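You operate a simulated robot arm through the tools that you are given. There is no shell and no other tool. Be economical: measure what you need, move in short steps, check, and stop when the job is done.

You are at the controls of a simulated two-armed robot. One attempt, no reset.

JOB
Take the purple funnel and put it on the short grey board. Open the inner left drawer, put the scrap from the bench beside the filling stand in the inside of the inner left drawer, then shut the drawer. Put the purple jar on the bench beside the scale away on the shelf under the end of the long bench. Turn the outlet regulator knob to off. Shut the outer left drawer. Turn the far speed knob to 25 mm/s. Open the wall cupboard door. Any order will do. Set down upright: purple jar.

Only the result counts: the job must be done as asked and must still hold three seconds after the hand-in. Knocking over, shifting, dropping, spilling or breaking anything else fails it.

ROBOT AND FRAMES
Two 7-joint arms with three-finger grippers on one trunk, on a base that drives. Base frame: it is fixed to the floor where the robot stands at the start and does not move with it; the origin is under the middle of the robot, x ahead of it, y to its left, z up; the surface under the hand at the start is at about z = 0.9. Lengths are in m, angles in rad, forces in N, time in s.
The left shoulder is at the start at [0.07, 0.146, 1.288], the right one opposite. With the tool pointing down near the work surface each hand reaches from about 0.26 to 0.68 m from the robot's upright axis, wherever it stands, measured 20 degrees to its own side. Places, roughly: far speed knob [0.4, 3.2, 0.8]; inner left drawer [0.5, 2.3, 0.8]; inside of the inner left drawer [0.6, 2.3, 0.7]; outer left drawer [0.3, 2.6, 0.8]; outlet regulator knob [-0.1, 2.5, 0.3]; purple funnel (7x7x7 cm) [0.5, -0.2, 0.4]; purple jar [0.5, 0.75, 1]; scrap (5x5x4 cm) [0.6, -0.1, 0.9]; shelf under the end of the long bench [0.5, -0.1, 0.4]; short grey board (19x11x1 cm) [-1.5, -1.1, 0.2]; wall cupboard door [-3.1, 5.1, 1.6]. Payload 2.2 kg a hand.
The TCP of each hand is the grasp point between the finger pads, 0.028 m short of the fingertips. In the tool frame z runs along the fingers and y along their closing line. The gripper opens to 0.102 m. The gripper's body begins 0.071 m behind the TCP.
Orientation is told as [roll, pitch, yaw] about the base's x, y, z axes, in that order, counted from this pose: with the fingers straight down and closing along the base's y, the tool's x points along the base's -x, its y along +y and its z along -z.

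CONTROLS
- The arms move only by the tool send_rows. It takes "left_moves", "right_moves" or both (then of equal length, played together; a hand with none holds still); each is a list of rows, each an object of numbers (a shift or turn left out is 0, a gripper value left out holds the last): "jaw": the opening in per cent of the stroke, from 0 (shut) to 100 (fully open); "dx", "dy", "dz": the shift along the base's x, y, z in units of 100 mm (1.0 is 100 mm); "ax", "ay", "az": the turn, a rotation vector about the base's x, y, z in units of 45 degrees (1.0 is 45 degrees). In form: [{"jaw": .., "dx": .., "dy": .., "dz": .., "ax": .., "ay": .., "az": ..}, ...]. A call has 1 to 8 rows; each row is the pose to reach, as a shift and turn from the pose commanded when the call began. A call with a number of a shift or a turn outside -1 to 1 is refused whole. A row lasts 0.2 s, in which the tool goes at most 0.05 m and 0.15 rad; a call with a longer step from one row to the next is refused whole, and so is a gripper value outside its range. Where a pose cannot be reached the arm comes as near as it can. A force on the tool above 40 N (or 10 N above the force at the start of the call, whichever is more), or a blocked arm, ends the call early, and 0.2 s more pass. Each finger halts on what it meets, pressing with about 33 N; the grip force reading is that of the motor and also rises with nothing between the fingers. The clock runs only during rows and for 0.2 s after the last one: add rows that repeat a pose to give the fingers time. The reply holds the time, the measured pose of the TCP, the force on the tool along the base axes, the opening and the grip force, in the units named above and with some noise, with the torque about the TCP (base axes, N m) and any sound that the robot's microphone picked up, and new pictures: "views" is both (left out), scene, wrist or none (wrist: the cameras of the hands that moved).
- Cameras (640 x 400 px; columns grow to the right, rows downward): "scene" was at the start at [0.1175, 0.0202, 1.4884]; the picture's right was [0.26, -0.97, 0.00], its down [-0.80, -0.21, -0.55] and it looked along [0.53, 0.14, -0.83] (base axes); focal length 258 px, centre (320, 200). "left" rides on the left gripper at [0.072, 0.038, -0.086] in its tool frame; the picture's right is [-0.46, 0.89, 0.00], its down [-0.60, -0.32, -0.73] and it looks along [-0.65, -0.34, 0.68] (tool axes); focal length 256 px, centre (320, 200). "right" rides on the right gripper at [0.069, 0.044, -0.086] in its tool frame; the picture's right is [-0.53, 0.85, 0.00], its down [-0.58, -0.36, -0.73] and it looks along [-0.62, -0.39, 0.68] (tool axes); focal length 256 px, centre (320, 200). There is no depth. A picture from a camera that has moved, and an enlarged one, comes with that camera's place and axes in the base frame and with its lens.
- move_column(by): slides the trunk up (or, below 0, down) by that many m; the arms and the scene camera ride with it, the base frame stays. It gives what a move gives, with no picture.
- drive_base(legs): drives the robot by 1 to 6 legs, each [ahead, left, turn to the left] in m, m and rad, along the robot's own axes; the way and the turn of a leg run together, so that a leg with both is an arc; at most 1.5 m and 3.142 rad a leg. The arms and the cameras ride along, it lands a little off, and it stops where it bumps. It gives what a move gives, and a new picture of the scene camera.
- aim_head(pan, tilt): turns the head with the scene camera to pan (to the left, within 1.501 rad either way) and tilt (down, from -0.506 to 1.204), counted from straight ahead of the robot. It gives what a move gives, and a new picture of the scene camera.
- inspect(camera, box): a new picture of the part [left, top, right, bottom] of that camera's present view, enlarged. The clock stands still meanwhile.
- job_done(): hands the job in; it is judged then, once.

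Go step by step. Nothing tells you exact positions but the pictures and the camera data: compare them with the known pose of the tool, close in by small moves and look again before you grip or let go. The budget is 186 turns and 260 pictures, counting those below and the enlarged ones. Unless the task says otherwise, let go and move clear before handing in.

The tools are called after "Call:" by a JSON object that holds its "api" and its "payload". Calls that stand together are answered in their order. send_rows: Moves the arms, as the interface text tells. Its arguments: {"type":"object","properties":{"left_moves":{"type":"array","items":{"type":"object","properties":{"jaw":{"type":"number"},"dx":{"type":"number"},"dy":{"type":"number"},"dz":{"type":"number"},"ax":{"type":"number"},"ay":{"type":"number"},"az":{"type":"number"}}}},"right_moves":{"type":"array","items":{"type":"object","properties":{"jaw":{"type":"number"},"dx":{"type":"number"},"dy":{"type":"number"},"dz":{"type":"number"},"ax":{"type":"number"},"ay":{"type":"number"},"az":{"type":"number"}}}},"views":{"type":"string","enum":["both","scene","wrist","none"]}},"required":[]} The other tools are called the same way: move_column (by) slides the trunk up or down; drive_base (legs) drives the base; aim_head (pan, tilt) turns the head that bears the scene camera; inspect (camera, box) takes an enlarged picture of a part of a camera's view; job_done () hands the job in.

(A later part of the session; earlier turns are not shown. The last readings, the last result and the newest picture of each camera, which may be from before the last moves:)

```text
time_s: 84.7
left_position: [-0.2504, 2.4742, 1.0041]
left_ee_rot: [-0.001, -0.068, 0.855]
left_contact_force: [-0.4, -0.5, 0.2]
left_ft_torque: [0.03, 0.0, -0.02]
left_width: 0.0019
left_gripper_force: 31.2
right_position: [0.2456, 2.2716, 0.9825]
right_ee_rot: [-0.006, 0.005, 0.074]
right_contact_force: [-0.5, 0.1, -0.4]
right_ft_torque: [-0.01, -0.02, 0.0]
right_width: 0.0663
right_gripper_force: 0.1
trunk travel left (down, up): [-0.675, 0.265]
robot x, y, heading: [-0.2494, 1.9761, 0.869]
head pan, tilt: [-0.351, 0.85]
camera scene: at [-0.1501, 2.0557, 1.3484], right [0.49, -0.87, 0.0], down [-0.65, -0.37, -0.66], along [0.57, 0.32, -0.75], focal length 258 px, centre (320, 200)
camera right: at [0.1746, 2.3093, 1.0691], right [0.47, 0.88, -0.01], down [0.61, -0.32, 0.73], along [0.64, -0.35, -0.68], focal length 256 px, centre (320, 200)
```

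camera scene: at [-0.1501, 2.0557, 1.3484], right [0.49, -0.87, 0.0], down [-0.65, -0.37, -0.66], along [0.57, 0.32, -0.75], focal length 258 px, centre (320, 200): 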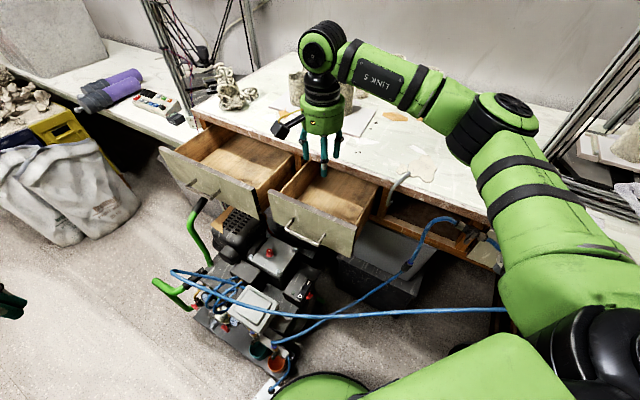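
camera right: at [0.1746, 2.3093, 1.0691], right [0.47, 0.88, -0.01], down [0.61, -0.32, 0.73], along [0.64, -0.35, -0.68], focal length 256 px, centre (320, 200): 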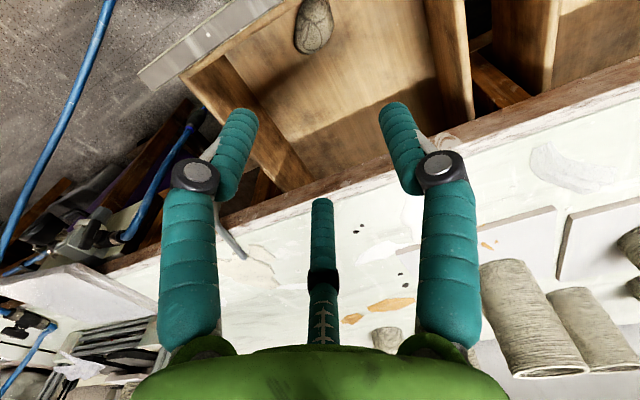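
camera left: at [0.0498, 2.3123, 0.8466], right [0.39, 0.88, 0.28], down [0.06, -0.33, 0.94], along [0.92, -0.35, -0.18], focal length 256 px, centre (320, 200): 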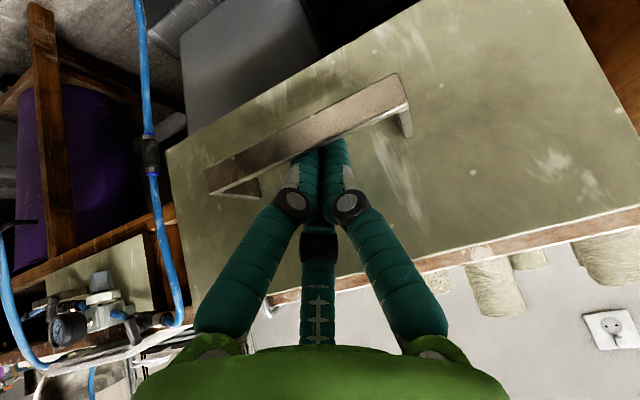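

The scrap lies in the drawer. Now I take the right hand in front of the drawer, fingers closed and tilted, to push the handle bar shut.

Call:
{"api": "send_rows", "payload": {"right_moves": [{"dx": -0.4, "jaw": 0}, {"dx": -0.8}, {"dx": -1.0}], "views": "none"}}

Call:
{"api": "send_rows", "payload": {"right_moves": [{"dx": -0.4, "ay": -0.18}, {"dx": -0.6, "ay": -0.36}, {"dx": -0.6, "ay": -0.5, "dz": -0.2}, {"dx": -0.6, "ay": -0.5, "dz": -0.6}, {"dx": -0.6, "ay": -0.5, "dz": -1.0}, {"dx": -0.6, "ay": -0.5, "dz": -1.0}], "views": "none"}}

Call:
{"api": "send_rows", "payload": {"right_moves": [{"dz": -0.3}, {"dz": -0.65}, {"dz": -0.65}], "views": "both"}}

```text
time_s: 85.5
left_position: [-0.2519, 2.4748, 1.004]
left_ee_rot: [0.0, -0.07, 0.855]
left_contact_force: [-0.3, -0.1, -0.5]
left_ft_torque: [0.02, 0.03, 0.03]
left_width: 0.0019
left_gripper_force: 31.9
right_position: [0.1446, 2.2706, 0.9813]
right_ee_rot: [-0.005, 0.005, 0.076]
right_contact_force: [-0.3, 0.3, 0.8]
right_ft_torque: [0.01, 0.0, -0.03]
right_width: 0.0019
right_gripper_force: 31.4
trunk travel left (down, up): [-0.675, 0.265]
robot x, y, heading: [-0.2535, 1.98, 0.861]
head pan, tilt: [-0.351, 0.85]
```

```text
time_s: 86.9
left_position: [-0.2517, 2.4747, 1.0047]
left_ee_rot: [0.0, -0.07, 0.855]
left_contact_force: [-0.2, -0.7, 0.7]
left_ft_torque: [-0.04, -0.01, 0.0]
left_width: 0.0022
left_gripper_force: 31.4
right_position: [0.086, 2.2688, 0.88]
right_ee_rot: [-0.035, -0.387, 0.082]
right_contact_force: [-0.7, -0.1, 0.3]
right_ft_torque: [0.01, 0.01, 0.01]
right_width: 0.0022
right_gripper_force: 31.2
trunk travel left (down, up): [-0.675, 0.265]
robot x, y, heading: [-0.2459, 1.9778, 0.866]
head pan, tilt: [-0.351, 0.85]
```

```text
time_s: 87.7
left_position: [-0.2503, 2.4737, 1.0032]
left_ee_rot: [0.002, -0.07, 0.855]
left_contact_force: [0.5, 0.4, 0.1]
left_ft_torque: [0.0, -0.02, 0.0]
left_width: 0.002
left_gripper_force: 32.1
right_position: [0.0865, 2.2702, 0.8155]
right_ee_rot: [-0.034, -0.387, 0.083]
right_contact_force: [1.0, 0.6, 0.5]
right_ft_torque: [0.02, 0.02, 0.02]
right_width: 0.0019
right_gripper_force: 31.1
trunk travel left (down, up): [-0.675, 0.265]
robot x, y, heading: [-0.2512, 1.9746, 0.864]
head pan, tilt: [-0.351, 0.85]
camera scene: at [-0.1503, 2.0555, 1.3484], right [0.49, -0.87, 0.0], down [-0.65, -0.37, -0.66], along [0.57, 0.32, -0.75], focal length 258 px, centre (320, 200)
camera right: at [-0.0128, 2.3079, 0.8686], right [0.43, 0.88, 0.17], down [0.28, -0.32, 0.91], along [0.86, -0.35, -0.39], focal length 256 px, centre (320, 200)
```

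scene: 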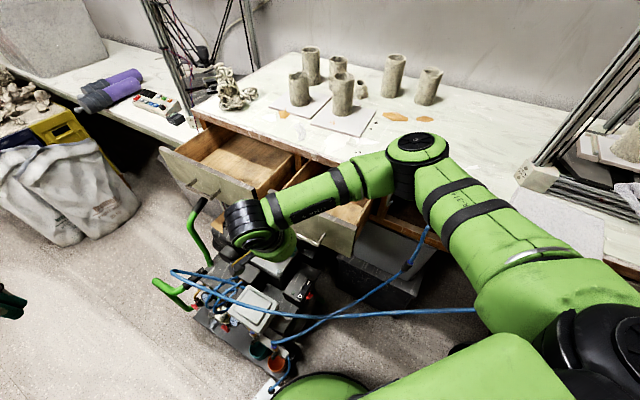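
right: 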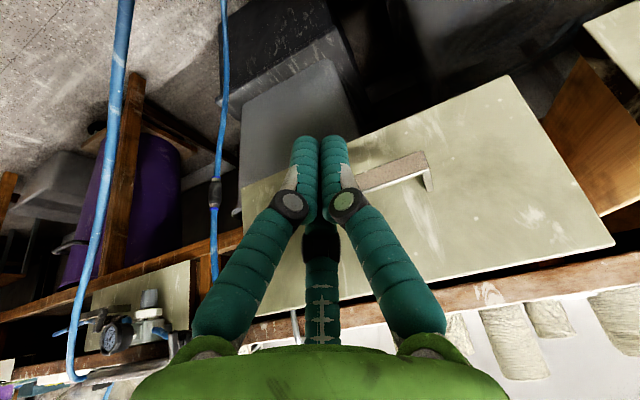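

The way in front of the bar is clear. I push +x in steps.

Call:
{"api": "send_rows", "payload": {"right_moves": [{"dx": 0.15}, {"dx": 0.3}, {"dx": 0.45}, {"dx": 0.6}, {"dx": 0.75}, {"dx": 0.9}, {"dx": 1.0}], "views": "scene"}}

```text
time_s: 89.3
left_position: [-0.2515, 2.4742, 1.0041]
left_ee_rot: [0.0, -0.069, 0.856]
left_contact_force: [-1.1, 0.1, -0.3]
left_ft_torque: [0.01, 0.01, 0.01]
left_width: 0.0021
left_gripper_force: 31.3
right_position: [0.186, 2.2708, 0.8194]
right_ee_rot: [-0.034, -0.386, 0.082]
right_contact_force: [-0.9, -0.9, -0.1]
right_ft_torque: [0.0, 0.05, 0.0]
right_width: 0.0022
right_gripper_force: 31.4
trunk travel left (down, up): [-0.675, 0.265]
robot x, y, heading: [-0.2484, 1.9785, 0.868]
head pan, tilt: [-0.351, 0.85]
camera scene: at [-0.15, 2.0557, 1.3484], right [0.49, -0.87, 0.0], down [-0.65, -0.37, -0.66], along [0.57, 0.32, -0.75], focal length 258 px, centre (320, 200)
```

scene: 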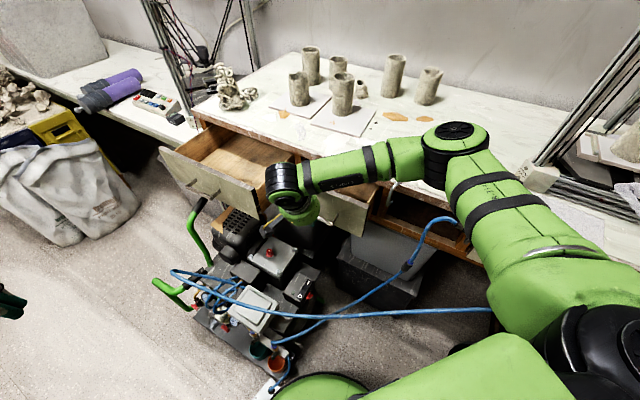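

The drawer is moving in freely. I push on.

Call:
{"api": "send_rows", "payload": {"right_moves": [{"dx": 0.14}, {"dx": 0.28}, {"dx": 0.42}, {"dx": 0.56}, {"dx": 0.7}, {"dx": 0.84}, {"dx": 0.95}, {"dx": 1.0}], "views": "both"}}

```text
time_s: 91.1
left_position: [-0.2525, 2.474, 1.003]
left_ee_rot: [-0.001, -0.071, 0.855]
left_contact_force: [0.3, -0.1, 0.1]
left_ft_torque: [0.0, 0.01, 0.0]
left_width: 0.002
left_gripper_force: 31.9
right_position: [0.2821, 2.2707, 0.8164]
right_ee_rot: [-0.036, -0.387, 0.082]
right_contact_force: [-3.2, -0.5, -0.8]
right_ft_torque: [-0.01, 0.07, -0.03]
right_width: 0.0022
right_gripper_force: 31.4
trunk travel left (down, up): [-0.675, 0.265]
robot x, y, heading: [-0.2447, 1.977, 0.867]
head pan, tilt: [-0.351, 0.85]
camera scene: at [-0.1507, 2.0555, 1.3484], right [0.49, -0.87, 0.0], down [-0.65, -0.37, -0.66], along [0.57, 0.32, -0.75], focal length 258 px, centre (320, 200)
camera right: at [0.1841, 2.3089, 0.8693], right [0.44, 0.88, 0.17], down [0.28, -0.32, 0.91], along [0.86, -0.35, -0.39], focal length 256 px, centre (320, 200)
```

scene: 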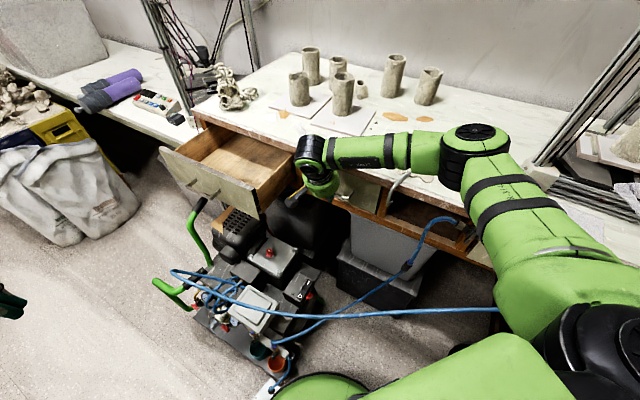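
right: 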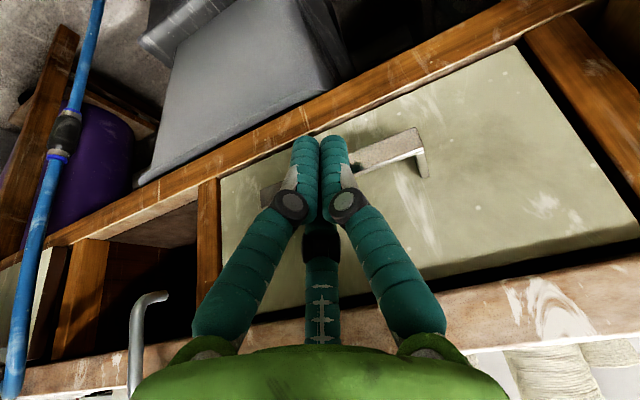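

Nearly shut; a little more until it resists.

Call:
{"api": "send_rows", "payload": {"right_moves": [{"dx": 0.06}, {"dx": 0.12}, {"dx": 0.17}, {"dx": 0.22}], "views": "wrist"}}

```text
time_s: 91.8
left_position: [-0.2547, 2.4737, 1.0043]
left_ee_rot: [-0.001, -0.07, 0.857]
left_contact_force: [1.1, -0.6, -0.7]
left_ft_torque: [0.0, 0.04, 0.03]
left_width: 0.002
left_gripper_force: 31.6
right_position: [0.2844, 2.2725, 0.8138]
right_ee_rot: [-0.034, -0.358, 0.097]
right_contact_force: [-17.6, -1.8, 7.4]
right_ft_torque: [-0.08, 0.27, -0.14]
right_width: 0.0022
right_gripper_force: 31.4
trunk travel left (down, up): [-0.675, 0.265]
robot x, y, heading: [-0.2515, 1.9758, 0.865]
head pan, tilt: [-0.351, 0.85]
stopped in row 3 (right hand): the force on the tool passed its limit at 42 N (the readings are from after the stop); the commanded pose is now the measured one
camera right: at [0.1856, 2.3096, 0.869], right [0.43, 0.89, 0.16], down [0.31, -0.31, 0.9], along [0.85, -0.33, -0.41], focal length 256 px, centre (320, 200)
```

right: 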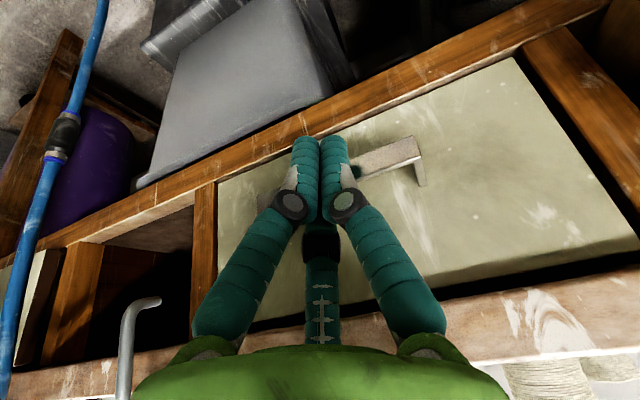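

The drawer met its stop: shut. I back the right hand off and raise it, then reposition the base to study the compressor's regulators.

Call:
{"api": "send_rows", "payload": {"right_moves": [{"dx": -0.4}, {"dx": -0.8}, {"dx": -1.0, "dz": 0.3}, {"dx": -1.0, "dz": 0.7}, {"dx": -1.0, "dz": 1.0}], "views": "none"}}

Call:
{"api": "send_rows", "payload": {"right_moves": [{"dx": -0.2, "dz": 0.4}, {"dx": -0.2, "dz": 0.8, "ay": 0.18}, {"dx": -0.2, "dz": 1.0, "ay": 0.36}, {"dx": -0.2, "dz": 1.0, "ay": 0.48}], "views": "none"}}

Call:
{"api": "drive_base", "payload": {"legs": [[-0.35, 0.15, 0]]}}

```text
time_s: 93.0
left_position: [-0.252, 2.4735, 1.0034]
left_ee_rot: [0.0, -0.07, 0.857]
left_contact_force: [-0.7, -0.2, 0.8]
left_ft_torque: [-0.01, 0.02, 0.03]
left_width: 0.0022
left_gripper_force: 31.6
right_position: [0.1877, 2.2676, 0.9125]
right_ee_rot: [-0.041, -0.365, 0.093]
right_contact_force: [0.0, 0.1, 0.6]
right_ft_torque: [0.01, -0.03, 0.0]
right_width: 0.0022
right_gripper_force: 31.5
trunk travel left (down, up): [-0.675, 0.265]
robot x, y, heading: [-0.253, 1.9737, 0.864]
head pan, tilt: [-0.351, 0.85]
```

```text
time_s: 94.0
left_position: [-0.2522, 2.4745, 1.0042]
left_ee_rot: [0.0, -0.067, 0.856]
left_contact_force: [1.0, 0.3, 0.1]
left_ft_torque: [0.02, 0.0, -0.04]
left_width: 0.002
left_gripper_force: 31.5
right_position: [0.1691, 2.27, 1.0117]
right_ee_rot: [-0.005, 0.014, 0.088]
right_contact_force: [-0.7, 0.5, 0.1]
right_ft_torque: [-0.05, 0.0, -0.02]
right_width: 0.0021
right_gripper_force: 31.6
trunk travel left (down, up): [-0.675, 0.265]
robot x, y, heading: [-0.2524, 1.974, 0.867]
head pan, tilt: [-0.351, 0.85]
```

```text
time_s: 96.5
left_position: [-0.5972, 2.3032, 1.0029]
left_ee_rot: [-0.001, -0.069, 0.865]
left_contact_force: [-0.6, -0.4, 0.0]
left_ft_torque: [-0.01, 0.0, -0.02]
left_width: 0.0021
left_gripper_force: 31.0
right_position: [-0.1747, 2.1023, 1.0109]
right_ee_rot: [-0.005, 0.012, 0.094]
right_contact_force: [-0.2, -0.2, 0.3]
right_ft_torque: [-0.06, 0.04, -0.04]
right_width: 0.0017
right_gripper_force: 31.2
trunk travel left (down, up): [-0.675, 0.265]
robot x, y, heading: [-0.5915, 1.8039, 0.873]
head pan, tilt: [-0.351, 0.85]
camera scene: at [-0.4936, 1.8855, 1.3483], right [0.5, -0.87, 0.0], down [-0.65, -0.37, -0.66], along [0.57, 0.33, -0.75], focal length 258 px, centre (320, 200)
```

scene: 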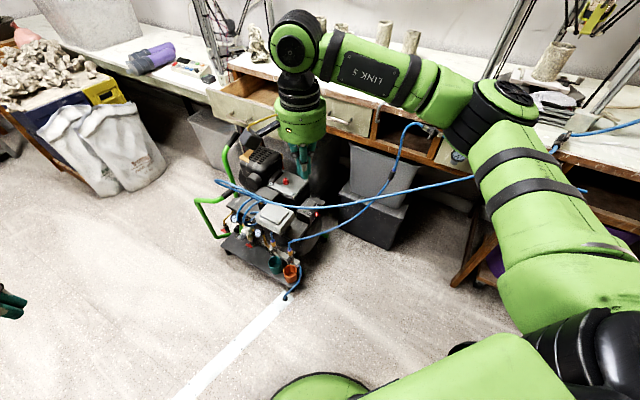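

The inner drawer is flush. I drive to face the compressor's aisle side squarely.

Call:
{"api": "drive_base", "payload": {"legs": [[0.4, 0.36, 0], [0, 0, -0.87]]}}

Call:
{"api": "aim_head", "payload": {"pan": 0.0, "tilt": 0.95}}

Call:
{"api": "inspect", "payload": {"camera": "scene", "box": [220, 120, 420, 280]}}

```text
time_s: 101.8
left_position: [-0.2321, 2.6582, 1.0025]
left_ee_rot: [0.0, -0.071, -0.006]
left_contact_force: [0.2, 1.2, 0.5]
left_ft_torque: [-0.03, 0.0, 0.0]
left_width: 0.0024
left_gripper_force: 31.4
right_position: [-0.1133, 2.2066, 1.0118]
right_ee_rot: [-0.008, 0.01, -0.777]
right_contact_force: [-0.9, -0.1, 0.1]
right_ft_torque: [-0.02, -0.02, 0.02]
right_width: 0.002
right_gripper_force: 31.1
trunk travel left (down, up): [-0.675, 0.265]
robot x, y, heading: [-0.6092, 2.3368, 0.0]
head pan, tilt: [-0.351, 0.85]
camera scene: at [-0.486, 2.31, 1.3484], right [-0.34, -0.94, 0.0], down [-0.71, 0.26, -0.66], along [0.62, -0.23, -0.75], focal length 258 px, centre (320, 200)
```

scene: 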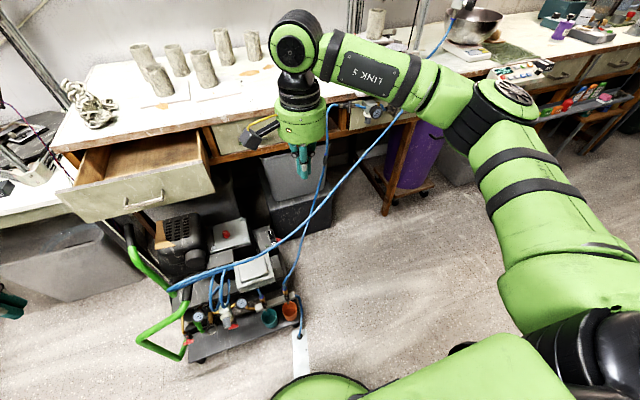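

```text
time_s: 102.6
left_position: [-0.2324, 2.6585, 1.0043]
left_ee_rot: [0.0, -0.07, -0.007]
left_contact_force: [0.6, -0.2, 0.3]
left_ft_torque: [-0.03, -0.02, 0.01]
left_width: 0.0023
left_gripper_force: 31.6
right_position: [-0.1137, 2.2063, 1.0104]
right_ee_rot: [-0.005, 0.011, -0.775]
right_contact_force: [0.0, 0.1, -0.1]
right_ft_torque: [0.03, 0.01, 0.02]
right_width: 0.0023
right_gripper_force: 31.5
trunk travel left (down, up): [-0.675, 0.265]
robot x, y, heading: [-0.6098, 2.3328, 0.002]
head pan, tilt: [0.0, 0.949]
camera scene: at [-0.4867, 2.3366, 1.3409], right [0.0, -1.0, 0.0], down [-0.81, 0.0, -0.58], along [0.58, 0.0, -0.81], focal length 258 px, centre (320, 200)
```

scene: 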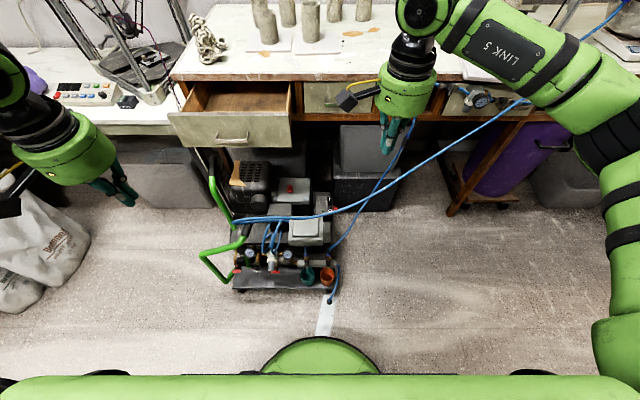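

```text
2.50 times, centred on (320, 200) of scene
camera zoom: at [-0.4867, 2.3366, 1.3409], right [0.0, -1.0, 0.0], down [-0.81, 0.0, -0.58], along [0.58, 0.0, -0.81], focal length 646 px, centre (320, 200)
```

zoom: 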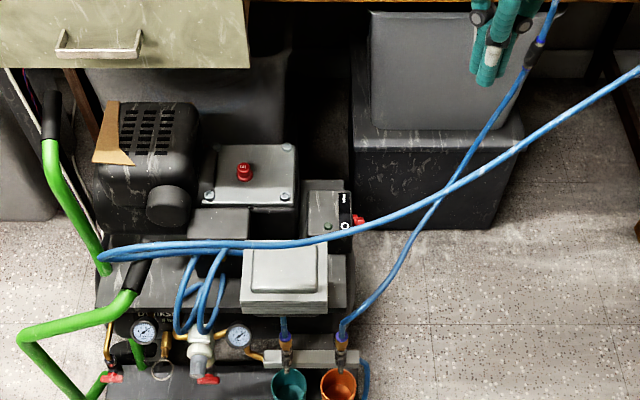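

Call:
{"api": "inspect", "payload": {"camera": "scene", "box": [225, 235, 345, 310]}}

```text
5.33 times, centred on (285, 272) of scene
camera zoom: at [-0.4867, 2.3366, 1.3409], right [0.0, -1.0, 0.0], down [-0.81, 0.0, -0.58], along [0.58, 0.0, -0.81], focal length 1378 px, centre (507, -187)
```

zoom: 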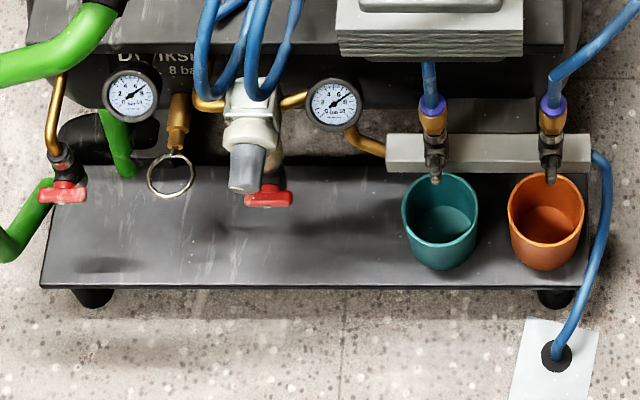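

The outlet regulator is the white body with a grey knob near [-0.08, 2.54, 0.3]. I back off, point the left fingers forward, and then lower the trunk for a close look.

Call:
{"api": "drive_base", "payload": {"legs": [[-0.3, 0, 0]]}}

Call:
{"api": "send_rows", "payload": {"left_moves": [{"ay": -0.18}, {"ay": -0.36}, {"ay": -0.54}, {"ay": -0.72}, {"ay": -0.9}, {"ay": -0.99}], "views": "none"}}

Call:
{"api": "send_rows", "payload": {"left_moves": [{"ay": -0.18}, {"ay": -0.36}, {"ay": -0.54}, {"ay": -0.72}, {"ay": -0.9}, {"ay": -0.92}], "views": "wrist"}}

```text
time_s: 104.6
left_position: [-0.522, 2.657, 1.0033]
left_ee_rot: [0.001, -0.068, -0.009]
left_contact_force: [-0.8, 0.3, 0.1]
left_ft_torque: [0.0, 0.03, 0.01]
left_width: 0.0018
left_gripper_force: 31.8
right_position: [-0.4028, 2.2038, 1.0107]
right_ee_rot: [-0.005, 0.012, -0.779]
right_contact_force: [-0.5, 0.7, 0.1]
right_ft_torque: [0.02, -0.01, -0.02]
right_width: 0.0023
right_gripper_force: 31.6
trunk travel left (down, up): [-0.675, 0.265]
robot x, y, heading: [-0.8983, 2.3316, -0.001]
head pan, tilt: [0.0, 0.949]
camera scene: at [-0.777, 2.336, 1.3408], right [0.0, -1.0, 0.0], down [-0.81, 0.0, -0.58], along [0.58, 0.0, -0.81], focal length 258 px, centre (320, 200)
```

scene: 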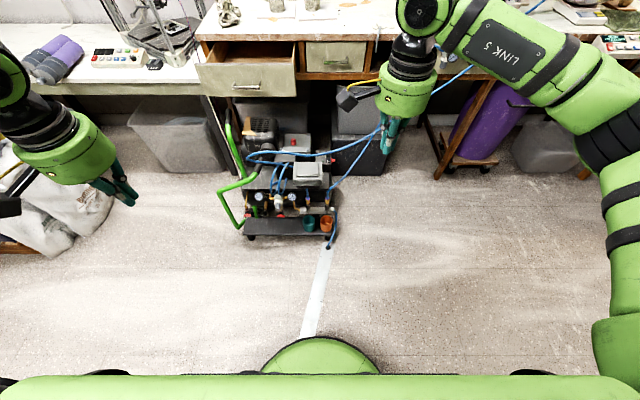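

```text
time_s: 106.0
left_position: [-0.4812, 2.6858, 1.0081]
left_ee_rot: [0.008, -0.849, -0.013]
left_contact_force: [-0.2, 0.0, 1.0]
left_ft_torque: [-0.01, -0.01, -0.04]
left_width: 0.0021
left_gripper_force: 31.3
left hand out of reach, approached as far as the arm can: row 4, 5, 6
right_position: [-0.4063, 2.2046, 1.0124]
right_ee_rot: [-0.003, 0.01, -0.778]
right_contact_force: [-0.1, 0.5, 0.1]
right_ft_torque: [-0.01, -0.03, 0.01]
right_width: 0.0022
right_gripper_force: 32.0
trunk travel left (down, up): [-0.675, 0.265]
robot x, y, heading: [-0.9, 2.3348, 0.0]
head pan, tilt: [0.0, 0.949]
```

```text
time_s: 107.4
left_position: [-0.4779, 2.6868, 1.0072]
left_ee_rot: [1.564, -1.563, -1.566]
left_contact_force: [-0.4, 0.8, -0.3]
left_ft_torque: [0.0, 0.0, -0.03]
left_width: 0.0021
left_gripper_force: 31.3
left hand out of reach, approached as far as the arm can: row 1, 2, 3, 4, 5
right_position: [-0.4048, 2.2051, 1.0117]
right_ee_rot: [-0.006, 0.011, -0.779]
right_contact_force: [0.1, -0.4, 0.0]
right_ft_torque: [-0.04, 0.01, 0.02]
right_width: 0.0021
right_gripper_force: 31.8
trunk travel left (down, up): [-0.675, 0.265]
robot x, y, heading: [-0.9016, 2.335, -0.001]
head pan, tilt: [0.0, 0.949]
camera left: at [-0.5654, 2.7259, 0.934], right [0.0, 0.88, 0.47], down [-0.73, -0.32, 0.6], along [0.68, -0.35, 0.64], focal length 256 px, centre (320, 200)
```

left: 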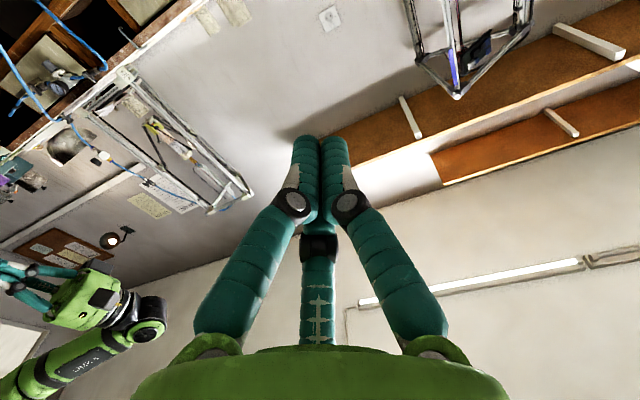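

The left fingers now point forward. I lower the trunk to see the knob and bring the hand to its height.

Call:
{"api": "move_column", "payload": {"by": -0.5}}

Call:
{"api": "aim_head", "payload": {"pan": 0.25, "tilt": 0.6}}

Call:
{"api": "inspect", "payload": {"camera": "scene", "box": [240, 130, 400, 250]}}

```text
refused: -0.5 is not a number from -0.4 to 0.4
```

```text
time_s: 108.3
left_position: [-0.4791, 2.687, 1.007]
left_ee_rot: [1.405, -1.562, -1.407]
left_contact_force: [0.5, -0.8, 0.3]
left_ft_torque: [0.0, -0.01, 0.01]
left_width: 0.0024
left_gripper_force: 31.5
right_position: [-0.4034, 2.2043, 1.0108]
right_ee_rot: [-0.006, 0.01, -0.777]
right_contact_force: [-0.6, -0.8, -0.5]
right_ft_torque: [-0.01, 0.02, -0.02]
right_width: 0.0023
right_gripper_force: 31.2
trunk travel left (down, up): [-0.675, 0.265]
robot x, y, heading: [-0.8974, 2.3347, 0.001]
head pan, tilt: [0.25, 0.6]
camera scene: at [-0.765, 2.3578, 1.3692], right [0.25, -0.97, 0.0], down [-0.55, -0.14, -0.82], along [0.8, 0.2, -0.57], focal length 258 px, centre (320, 200)
```

scene: 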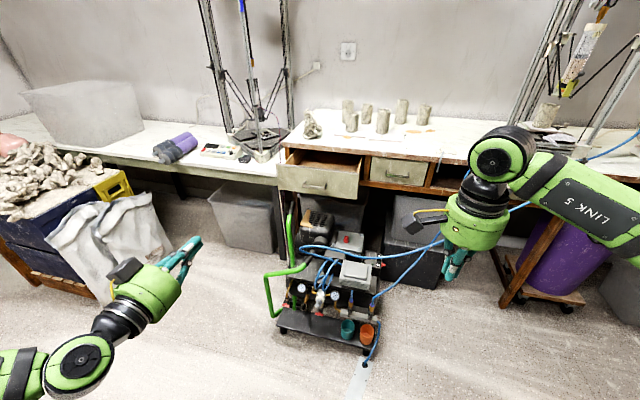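

```text
3.33 times, centred on (320, 190) of scene
camera zoom: at [-0.765, 2.3578, 1.3692], right [0.25, -0.97, 0.0], down [-0.55, -0.14, -0.82], along [0.8, 0.2, -0.57], focal length 861 px, centre (320, 233)
```

zoom: 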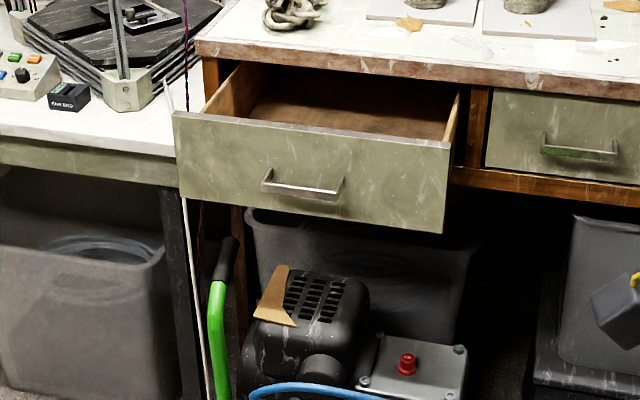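

Call:
{"api": "move_column", "payload": {"by": -0.4}}

Call:
{"api": "aim_head", "payload": {"pan": 0.25, "tilt": 0.6}}

Call:
{"api": "inspect", "payload": {"camera": "scene", "box": [250, 160, 400, 260]}}

```text
time_s: 112.1
left_position: [-0.4793, 2.6876, 0.6078]
left_ee_rot: [1.44, -1.562, -1.443]
left_contact_force: [0.6, -0.4, -0.2]
left_ft_torque: [-0.02, 0.0, -0.01]
left_width: 0.002
left_gripper_force: 31.0
right_position: [-0.4051, 2.2037, 0.611]
right_ee_rot: [-0.004, 0.011, -0.777]
right_contact_force: [-0.1, 0.6, 0.4]
right_ft_torque: [0.02, 0.02, -0.01]
right_width: 0.0017
right_gripper_force: 31.0
trunk travel left (down, up): [-0.275, 0.665]
robot x, y, heading: [-0.9031, 2.3322, 0.003]
head pan, tilt: [0.25, 0.6]
```

```text
time_s: 112.7
left_position: [-0.4792, 2.6873, 0.6062]
left_ee_rot: [1.431, -1.562, -1.431]
left_contact_force: [0.0, 0.5, 0.4]
left_ft_torque: [0.01, -0.01, 0.0]
left_width: 0.0018
left_gripper_force: 31.0
right_position: [-0.4048, 2.2048, 0.6111]
right_ee_rot: [-0.006, 0.01, -0.778]
right_contact_force: [0.3, 0.5, -0.1]
right_ft_torque: [0.01, -0.04, 0.01]
right_width: 0.0021
right_gripper_force: 31.3
trunk travel left (down, up): [-0.275, 0.665]
robot x, y, heading: [-0.8991, 2.3292, -0.007]
head pan, tilt: [0.25, 0.6]
camera scene: at [-0.765, 2.3578, 0.9693], right [0.25, -0.97, 0.0], down [-0.55, -0.14, -0.83], along [0.8, 0.2, -0.56], focal length 258 px, centre (320, 200)
```

scene: 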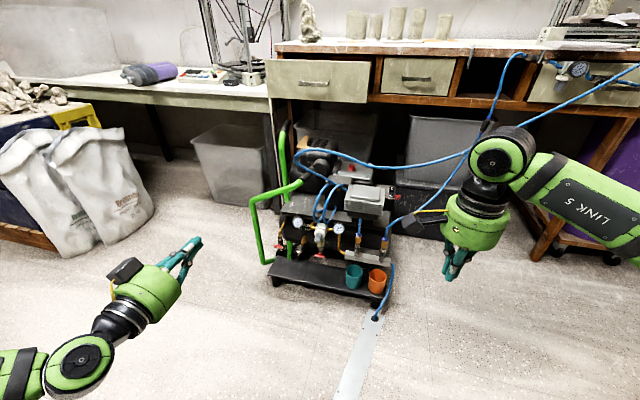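

```text
4.00 times, centred on (325, 210) of scene
camera zoom: at [-0.765, 2.3578, 0.9693], right [0.25, -0.97, 0.0], down [-0.55, -0.14, -0.83], along [0.8, 0.2, -0.56], focal length 1034 px, centre (300, 160)
```

zoom: 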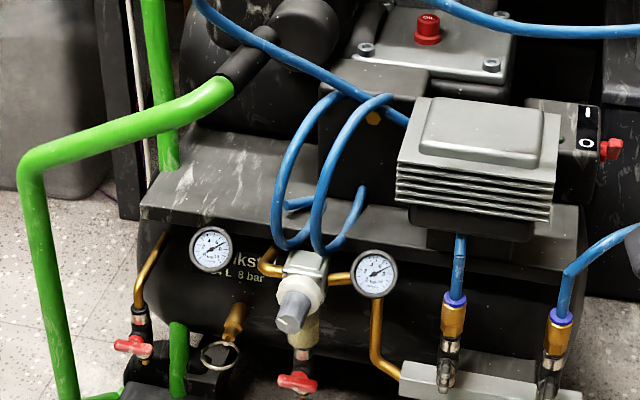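

Call:
{"api": "inspect", "payload": {"camera": "scene", "box": [295, 210, 350, 265]}}

Call:
{"api": "move_column", "payload": {"by": -0.2}}

Call:
{"api": "aim_head", "payload": {"pan": 0.25, "tilt": 0.5}}

Call:
{"api": "inspect", "payload": {"camera": "scene", "box": [280, 150, 360, 220]}}

```text
7.27 times, centred on (322, 238) of scene
camera zoom: at [-0.765, 2.3578, 0.9693], right [0.25, -0.97, 0.0], down [-0.55, -0.14, -0.83], along [0.8, 0.2, -0.56], focal length 1879 px, centre (302, -73)
```

zoom: 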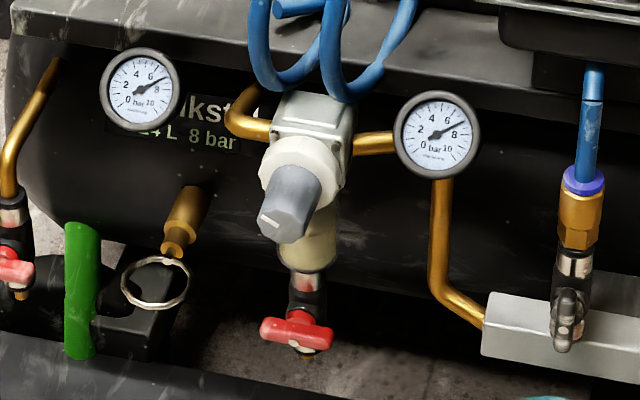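

```text
time_s: 114.9
left_position: [-0.4799, 2.6868, 0.4071]
left_ee_rot: [1.447, -1.565, -1.447]
left_contact_force: [-0.2, 0.1, 0.2]
left_ft_torque: [-0.01, 0.03, -0.01]
left_width: 0.0021
left_gripper_force: 30.6
right_position: [-0.4036, 2.2044, 0.411]
right_ee_rot: [-0.007, 0.01, -0.778]
right_contact_force: [-0.3, 0.1, -0.6]
right_ft_torque: [0.0, -0.01, -0.02]
right_width: 0.0023
right_gripper_force: 31.6
trunk travel left (down, up): [-0.075, 0.865]
robot x, y, heading: [-0.9024, 2.3324, 0.002]
head pan, tilt: [0.25, 0.6]
```

```text
time_s: 115.5
left_position: [-0.4791, 2.6882, 0.4058]
left_ee_rot: [1.431, -1.563, -1.43]
left_contact_force: [-0.1, -0.1, 0.1]
left_ft_torque: [-0.03, -0.02, 0.03]
left_width: 0.0021
left_gripper_force: 31.7
right_position: [-0.4038, 2.2052, 0.4112]
right_ee_rot: [-0.005, 0.01, -0.779]
right_contact_force: [-0.3, 0.2, 0.4]
right_ft_torque: [0.01, 0.0, 0.0]
right_width: 0.0021
right_gripper_force: 31.8
trunk travel left (down, up): [-0.075, 0.865]
robot x, y, heading: [-0.8999, 2.3338, -0.001]
head pan, tilt: [0.25, 0.499]
camera scene: at [-0.7625, 2.3585, 0.7783], right [0.25, -0.97, 0.0], down [-0.46, -0.12, -0.88], along [0.85, 0.22, -0.48], focal length 258 px, centre (320, 200)
```

scene: 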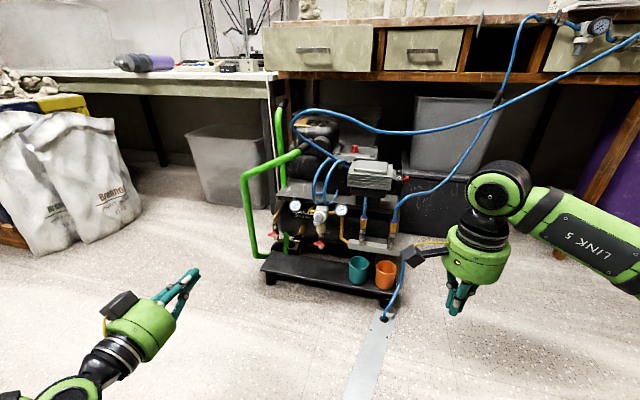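

```text
5.71 times, centred on (320, 185) of scene
camera zoom: at [-0.7625, 2.3585, 0.7783], right [0.25, -0.97, 0.0], down [-0.46, -0.12, -0.88], along [0.85, 0.22, -0.48], focal length 1476 px, centre (320, 286)
```

zoom: 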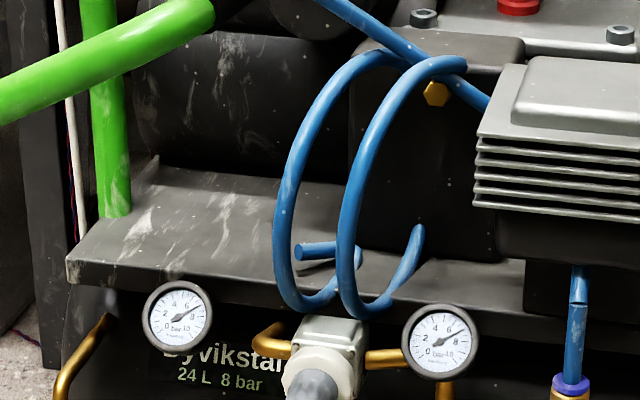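

Call:
{"api": "inspect", "payload": {"camera": "scene", "box": [300, 195, 340, 250]}}

Call:
{"api": "aim_head", "payload": {"pan": 0.45, "tilt": 0.5}}

```text
7.27 times, centred on (320, 222) of scene
camera zoom: at [-0.7625, 2.3585, 0.7783], right [0.25, -0.97, 0.0], down [-0.46, -0.12, -0.88], along [0.85, 0.22, -0.48], focal length 1879 px, centre (320, 36)
```

zoom: 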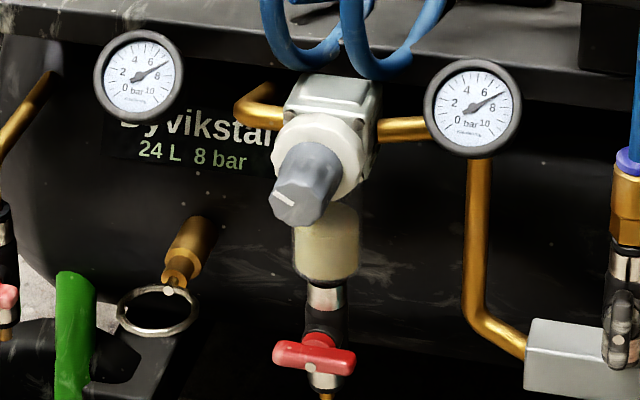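

```text
time_s: 116.3
left_position: [-0.4796, 2.6859, 0.4079]
left_ee_rot: [1.433, -1.563, -1.435]
left_contact_force: [0.9, -0.3, 0.5]
left_ft_torque: [0.02, -0.03, -0.03]
left_width: 0.0022
left_gripper_force: 31.3
right_position: [-0.4055, 2.205, 0.4129]
right_ee_rot: [-0.005, 0.01, -0.779]
right_contact_force: [-0.9, 0.4, 1.1]
right_ft_torque: [0.0, -0.01, -0.03]
right_width: 0.0023
right_gripper_force: 31.4
trunk travel left (down, up): [-0.075, 0.865]
robot x, y, heading: [-0.8963, 2.333, 0.002]
head pan, tilt: [0.45, 0.499]
camera scene: at [-0.7687, 2.3756, 0.7784], right [0.44, -0.9, 0.0], down [-0.43, -0.21, -0.88], along [0.79, 0.38, -0.48], focal length 258 px, centre (320, 200)
```

scene: 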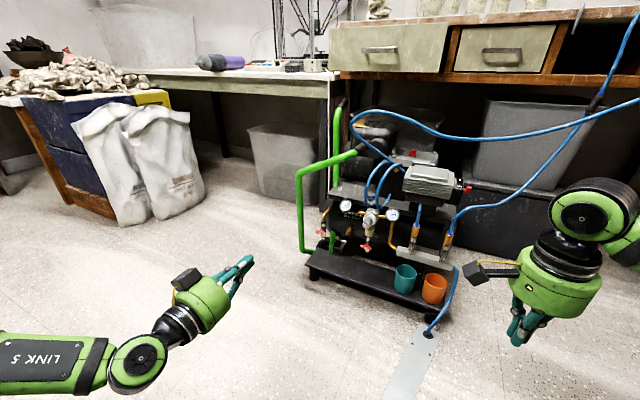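

The grey knob points towards the aisle with a white pointer at about 10 o'clock. I move closer so that the left wrist camera can see the dial marks.

Call:
{"api": "send_rows", "payload": {"right_moves": [{"dx": -0.4}, {"dx": -0.8}, {"dx": -1.0}], "views": "none"}}

Call:
{"api": "drive_base", "payload": {"legs": [[0.2, -0.14, 0]]}}

Call:
{"api": "move_column", "payload": {"by": -0.07}}

Call:
{"api": "send_rows", "payload": {"left_moves": [{"dx": 0.25, "dz": -0.15}, {"dx": 0.25, "dz": -0.3}], "views": "both"}}

```text
time_s: 117.1
left_position: [-0.4781, 2.6875, 0.4081]
left_ee_rot: [1.431, -1.561, -1.434]
left_contact_force: [-0.2, -0.3, 0.9]
left_ft_torque: [-0.03, 0.01, 0.01]
left_width: 0.0022
left_gripper_force: 31.8
right_position: [-0.5047, 2.2054, 0.4102]
right_ee_rot: [-0.005, 0.011, -0.78]
right_contact_force: [-0.4, 0.3, 1.0]
right_ft_torque: [0.03, -0.04, 0.01]
right_width: 0.0022
right_gripper_force: 31.7
trunk travel left (down, up): [-0.075, 0.865]
robot x, y, heading: [-0.8997, 2.3322, -0.003]
head pan, tilt: [0.45, 0.499]
```

```text
time_s: 118.9
left_position: [-0.2686, 2.5404, 0.4063]
left_ee_rot: [1.436, -1.563, -1.451]
left_contact_force: [-0.7, -0.2, -0.4]
left_ft_torque: [0.01, 0.0, 0.0]
left_width: 0.0022
left_gripper_force: 31.0
right_position: [-0.2987, 2.0573, 0.4101]
right_ee_rot: [-0.005, 0.011, -0.79]
right_contact_force: [0.0, -0.7, 0.2]
right_ft_torque: [0.0, 0.01, 0.05]
right_width: 0.0021
right_gripper_force: 31.8
trunk travel left (down, up): [-0.075, 0.865]
robot x, y, heading: [-0.6911, 2.1888, -0.007]
head pan, tilt: [0.45, 0.499]
camera scene: at [-0.5611, 2.2302, 0.7784], right [0.43, -0.9, 0.0], down [-0.43, -0.2, -0.88], along [0.79, 0.37, -0.48], focal length 258 px, centre (320, 200)
```

scene: 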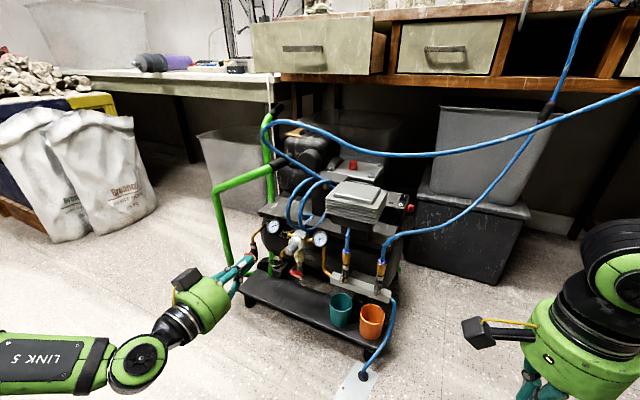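

```text
time_s: 120.0
left_position: [-0.2697, 2.5408, 0.3377]
left_ee_rot: [1.444, -1.563, -1.457]
left_contact_force: [0.0, 0.1, 0.3]
left_ft_torque: [0.03, 0.03, 0.01]
left_width: 0.0024
left_gripper_force: 31.6
right_position: [-0.2993, 2.0571, 0.34]
right_ee_rot: [-0.004, 0.011, -0.789]
right_contact_force: [0.9, 0.4, -0.1]
right_ft_torque: [0.01, -0.02, 0.07]
right_width: 0.002
right_gripper_force: 30.9
trunk travel left (down, up): [-0.005, 0.935]
robot x, y, heading: [-0.689, 2.1907, -0.006]
head pan, tilt: [0.45, 0.499]
```

```text
time_s: 120.6
left_position: [-0.244, 2.5399, 0.3086]
left_ee_rot: [1.476, -1.561, -1.487]
left_contact_force: [0.5, 0.6, 0.2]
left_ft_torque: [0.0, -0.02, 0.05]
left_width: 0.002
left_gripper_force: 31.7
right_position: [-0.2981, 2.0559, 0.3402]
right_ee_rot: [-0.004, 0.01, -0.789]
right_contact_force: [-0.3, 0.3, -0.1]
right_ft_torque: [0.05, -0.03, 0.05]
right_width: 0.0019
right_gripper_force: 30.8
trunk travel left (down, up): [-0.005, 0.935]
robot x, y, heading: [-0.6924, 2.1893, -0.013]
head pan, tilt: [0.45, 0.499]
camera scene: at [-0.5611, 2.2302, 0.7084], right [0.43, -0.9, 0.0], down [-0.43, -0.2, -0.88], along [0.79, 0.37, -0.48], focal length 258 px, centre (320, 200)
camera left: at [-0.3295, 2.5786, 0.2352], right [0.01, 0.88, 0.47], down [-0.73, -0.31, 0.6], along [0.68, -0.35, 0.64], focal length 256 px, centre (320, 200)
```

scene: 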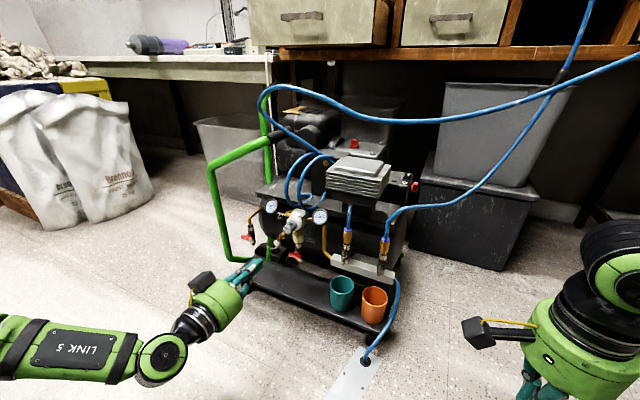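
left: 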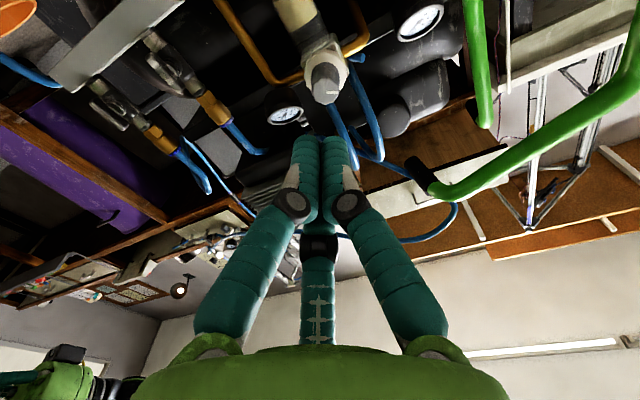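

Call:
{"api": "inspect", "payload": {"camera": "left", "box": [290, 30, 370, 110]}}

Call:
{"api": "inspect", "payload": {"camera": "scene", "box": [265, 195, 325, 255]}}

```text
5.00 times, centred on (330, 70) of left
camera zoom: at [-0.3295, 2.5786, 0.2352], right [0.01, 0.88, 0.47], down [-0.73, -0.31, 0.6], along [0.68, -0.35, 0.64], focal length 1280 px, centre (270, 850)
```

zoom: 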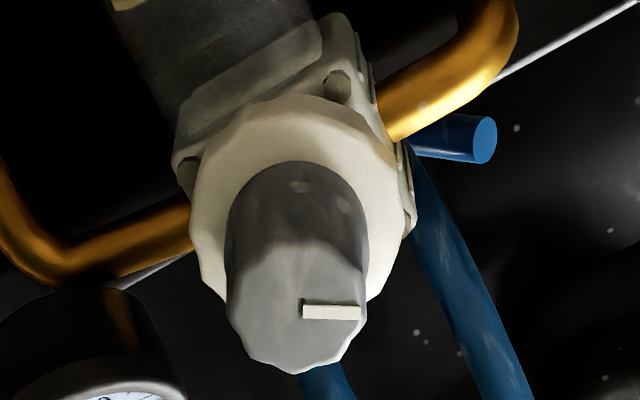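

```text
6.67 times, centred on (295, 225) of scene
camera zoom: at [-0.5611, 2.2302, 0.7084], right [0.43, -0.9, 0.0], down [-0.43, -0.2, -0.88], along [0.79, 0.37, -0.48], focal length 1723 px, centre (487, 33)
```

zoom: 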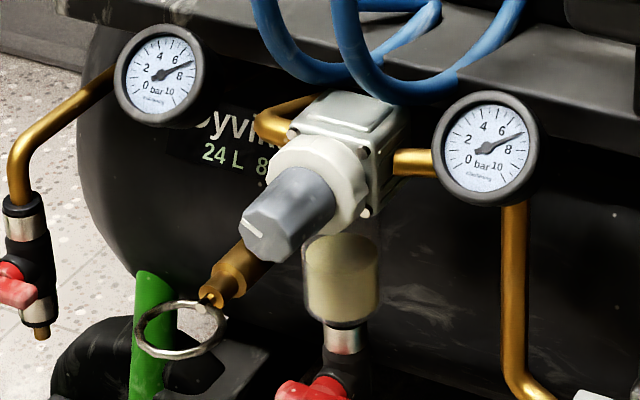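

The pointer now stands about 27° above the +y direction; the knob face is near [-0.098, 2.528, 0.333]. I open the fingers to 50% and line up in front of it.

Call:
{"api": "send_rows", "payload": {"left_moves": [{"jaw": 50, "dy": -0.12, "dz": 0.24}, {"dx": 0.3, "dy": -0.12, "dz": 0.24}, {"dx": 0.6, "dy": -0.12, "dz": 0.24}, {"dx": 0.8, "dy": -0.12, "dz": 0.24}, {"dx": 0.8, "dy": -0.12, "dz": 0.24}], "views": "both"}}

Call:
{"api": "inspect", "payload": {"camera": "scene", "box": [240, 190, 340, 260]}}

```text
time_s: 121.8
left_position: [-0.1645, 2.5265, 0.3324]
left_ee_rot: [1.399, -1.562, -1.41]
left_contact_force: [0.8, -0.1, -0.7]
left_ft_torque: [0.02, 0.0, 0.0]
left_width: 0.0509
left_gripper_force: 0.1
right_position: [-0.2986, 2.0577, 0.3392]
right_ee_rot: [-0.005, 0.01, -0.789]
right_contact_force: [-0.6, 1.0, -0.8]
right_ft_torque: [-0.01, 0.03, 0.01]
right_width: 0.0021
right_gripper_force: 32.2
trunk travel left (down, up): [-0.005, 0.935]
robot x, y, heading: [-0.6919, 2.1912, -0.006]
head pan, tilt: [0.45, 0.499]
camera scene: at [-0.561, 2.2302, 0.7084], right [0.43, -0.9, 0.0], down [-0.43, -0.2, -0.88], along [0.79, 0.37, -0.48], focal length 258 px, centre (320, 200)
camera left: at [-0.2495, 2.565, 0.26], right [0.01, 0.88, 0.47], down [-0.73, -0.31, 0.6], along [0.68, -0.35, 0.64], focal length 256 px, centre (320, 200)
```

scene: 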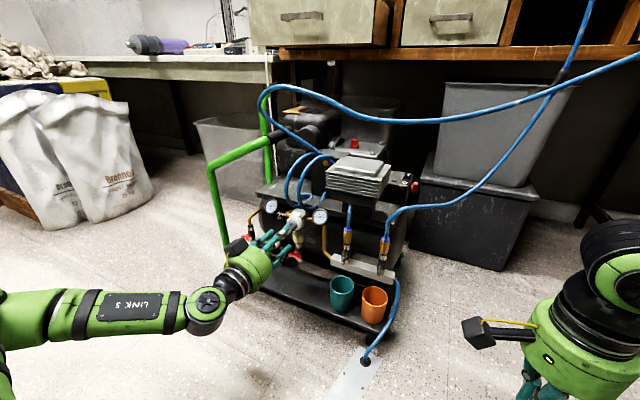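
left: 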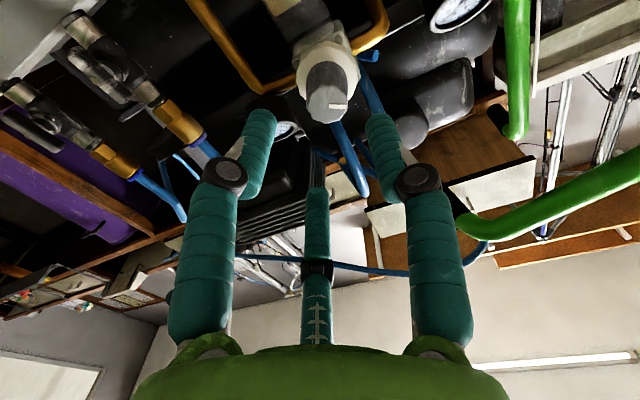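

```text
5.71 times, centred on (290, 225) of scene
camera zoom: at [-0.561, 2.2302, 0.7084], right [0.43, -0.9, 0.0], down [-0.43, -0.2, -0.88], along [0.79, 0.37, -0.48], focal length 1476 px, centre (491, 57)
```

zoom: 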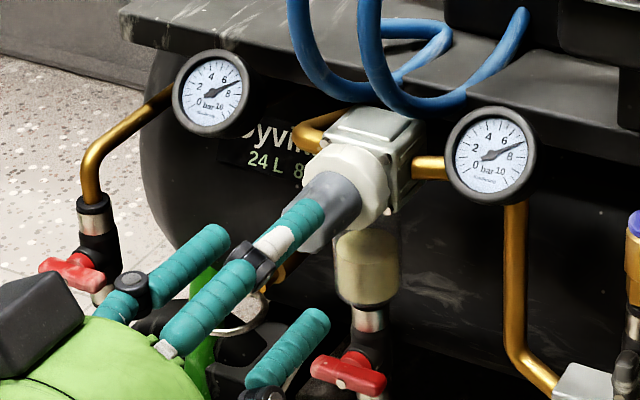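

Aligned within a few mm. I advance so that the pads surround the knob, then close.

Call:
{"api": "send_rows", "payload": {"left_moves": [{"dx": 0.25, "dy": 0.03, "dz": -0.02}, {"dx": 0.5, "dy": 0.03, "dz": -0.02}, {"dx": 0.62, "dy": 0.03, "dz": -0.02}, {"dx": 0.62, "dy": 0.03, "dz": -0.02}], "views": "both"}}

Call:
{"api": "inspect", "payload": {"camera": "scene", "box": [240, 190, 340, 260]}}

```text
time_s: 122.8
left_position: [-0.1012, 2.5279, 0.3288]
left_ee_rot: [1.42, -1.562, -1.433]
left_contact_force: [0.3, 0.5, -0.6]
left_ft_torque: [-0.01, -0.01, 0.0]
left_width: 0.0511
left_gripper_force: 0.1
right_position: [-0.2998, 2.0559, 0.3401]
right_ee_rot: [-0.006, 0.01, -0.789]
right_contact_force: [-0.3, -0.2, -0.5]
right_ft_torque: [0.0, -0.03, -0.02]
right_width: 0.0019
right_gripper_force: 32.1
trunk travel left (down, up): [-0.005, 0.935]
robot x, y, heading: [-0.6912, 2.1907, -0.008]
head pan, tilt: [0.45, 0.499]
camera scene: at [-0.5611, 2.2302, 0.7084], right [0.43, -0.9, 0.0], down [-0.43, -0.2, -0.88], along [0.79, 0.37, -0.48], focal length 258 px, centre (320, 200)
camera left: at [-0.1868, 2.5673, 0.2563], right [0.01, 0.88, 0.47], down [-0.73, -0.31, 0.6], along [0.68, -0.35, 0.64], focal length 256 px, centre (320, 200)
```

scene: 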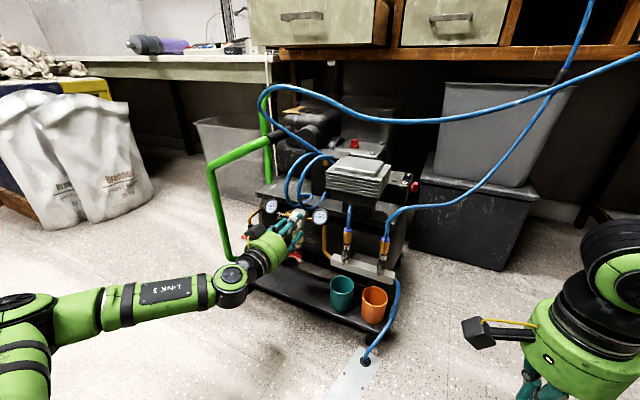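
left: 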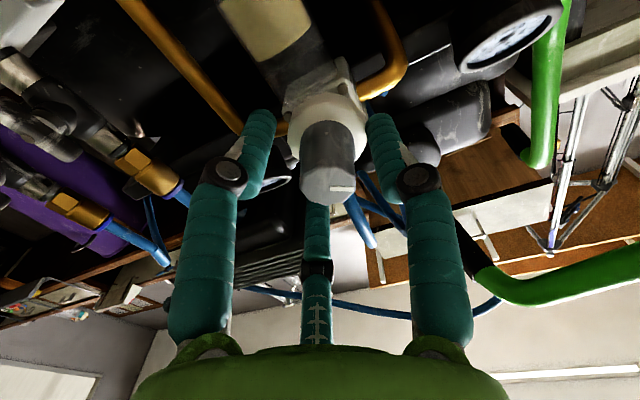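

```text
5.71 times, centred on (290, 225) of scene
camera zoom: at [-0.5611, 2.2302, 0.7084], right [0.43, -0.9, 0.0], down [-0.43, -0.2, -0.88], along [0.79, 0.37, -0.48], focal length 1476 px, centre (491, 57)
```

zoom: 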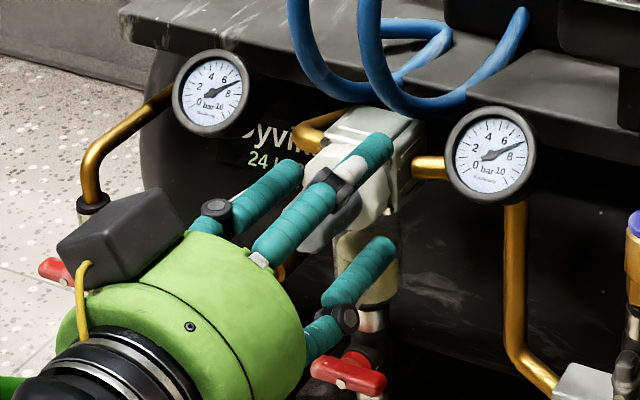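

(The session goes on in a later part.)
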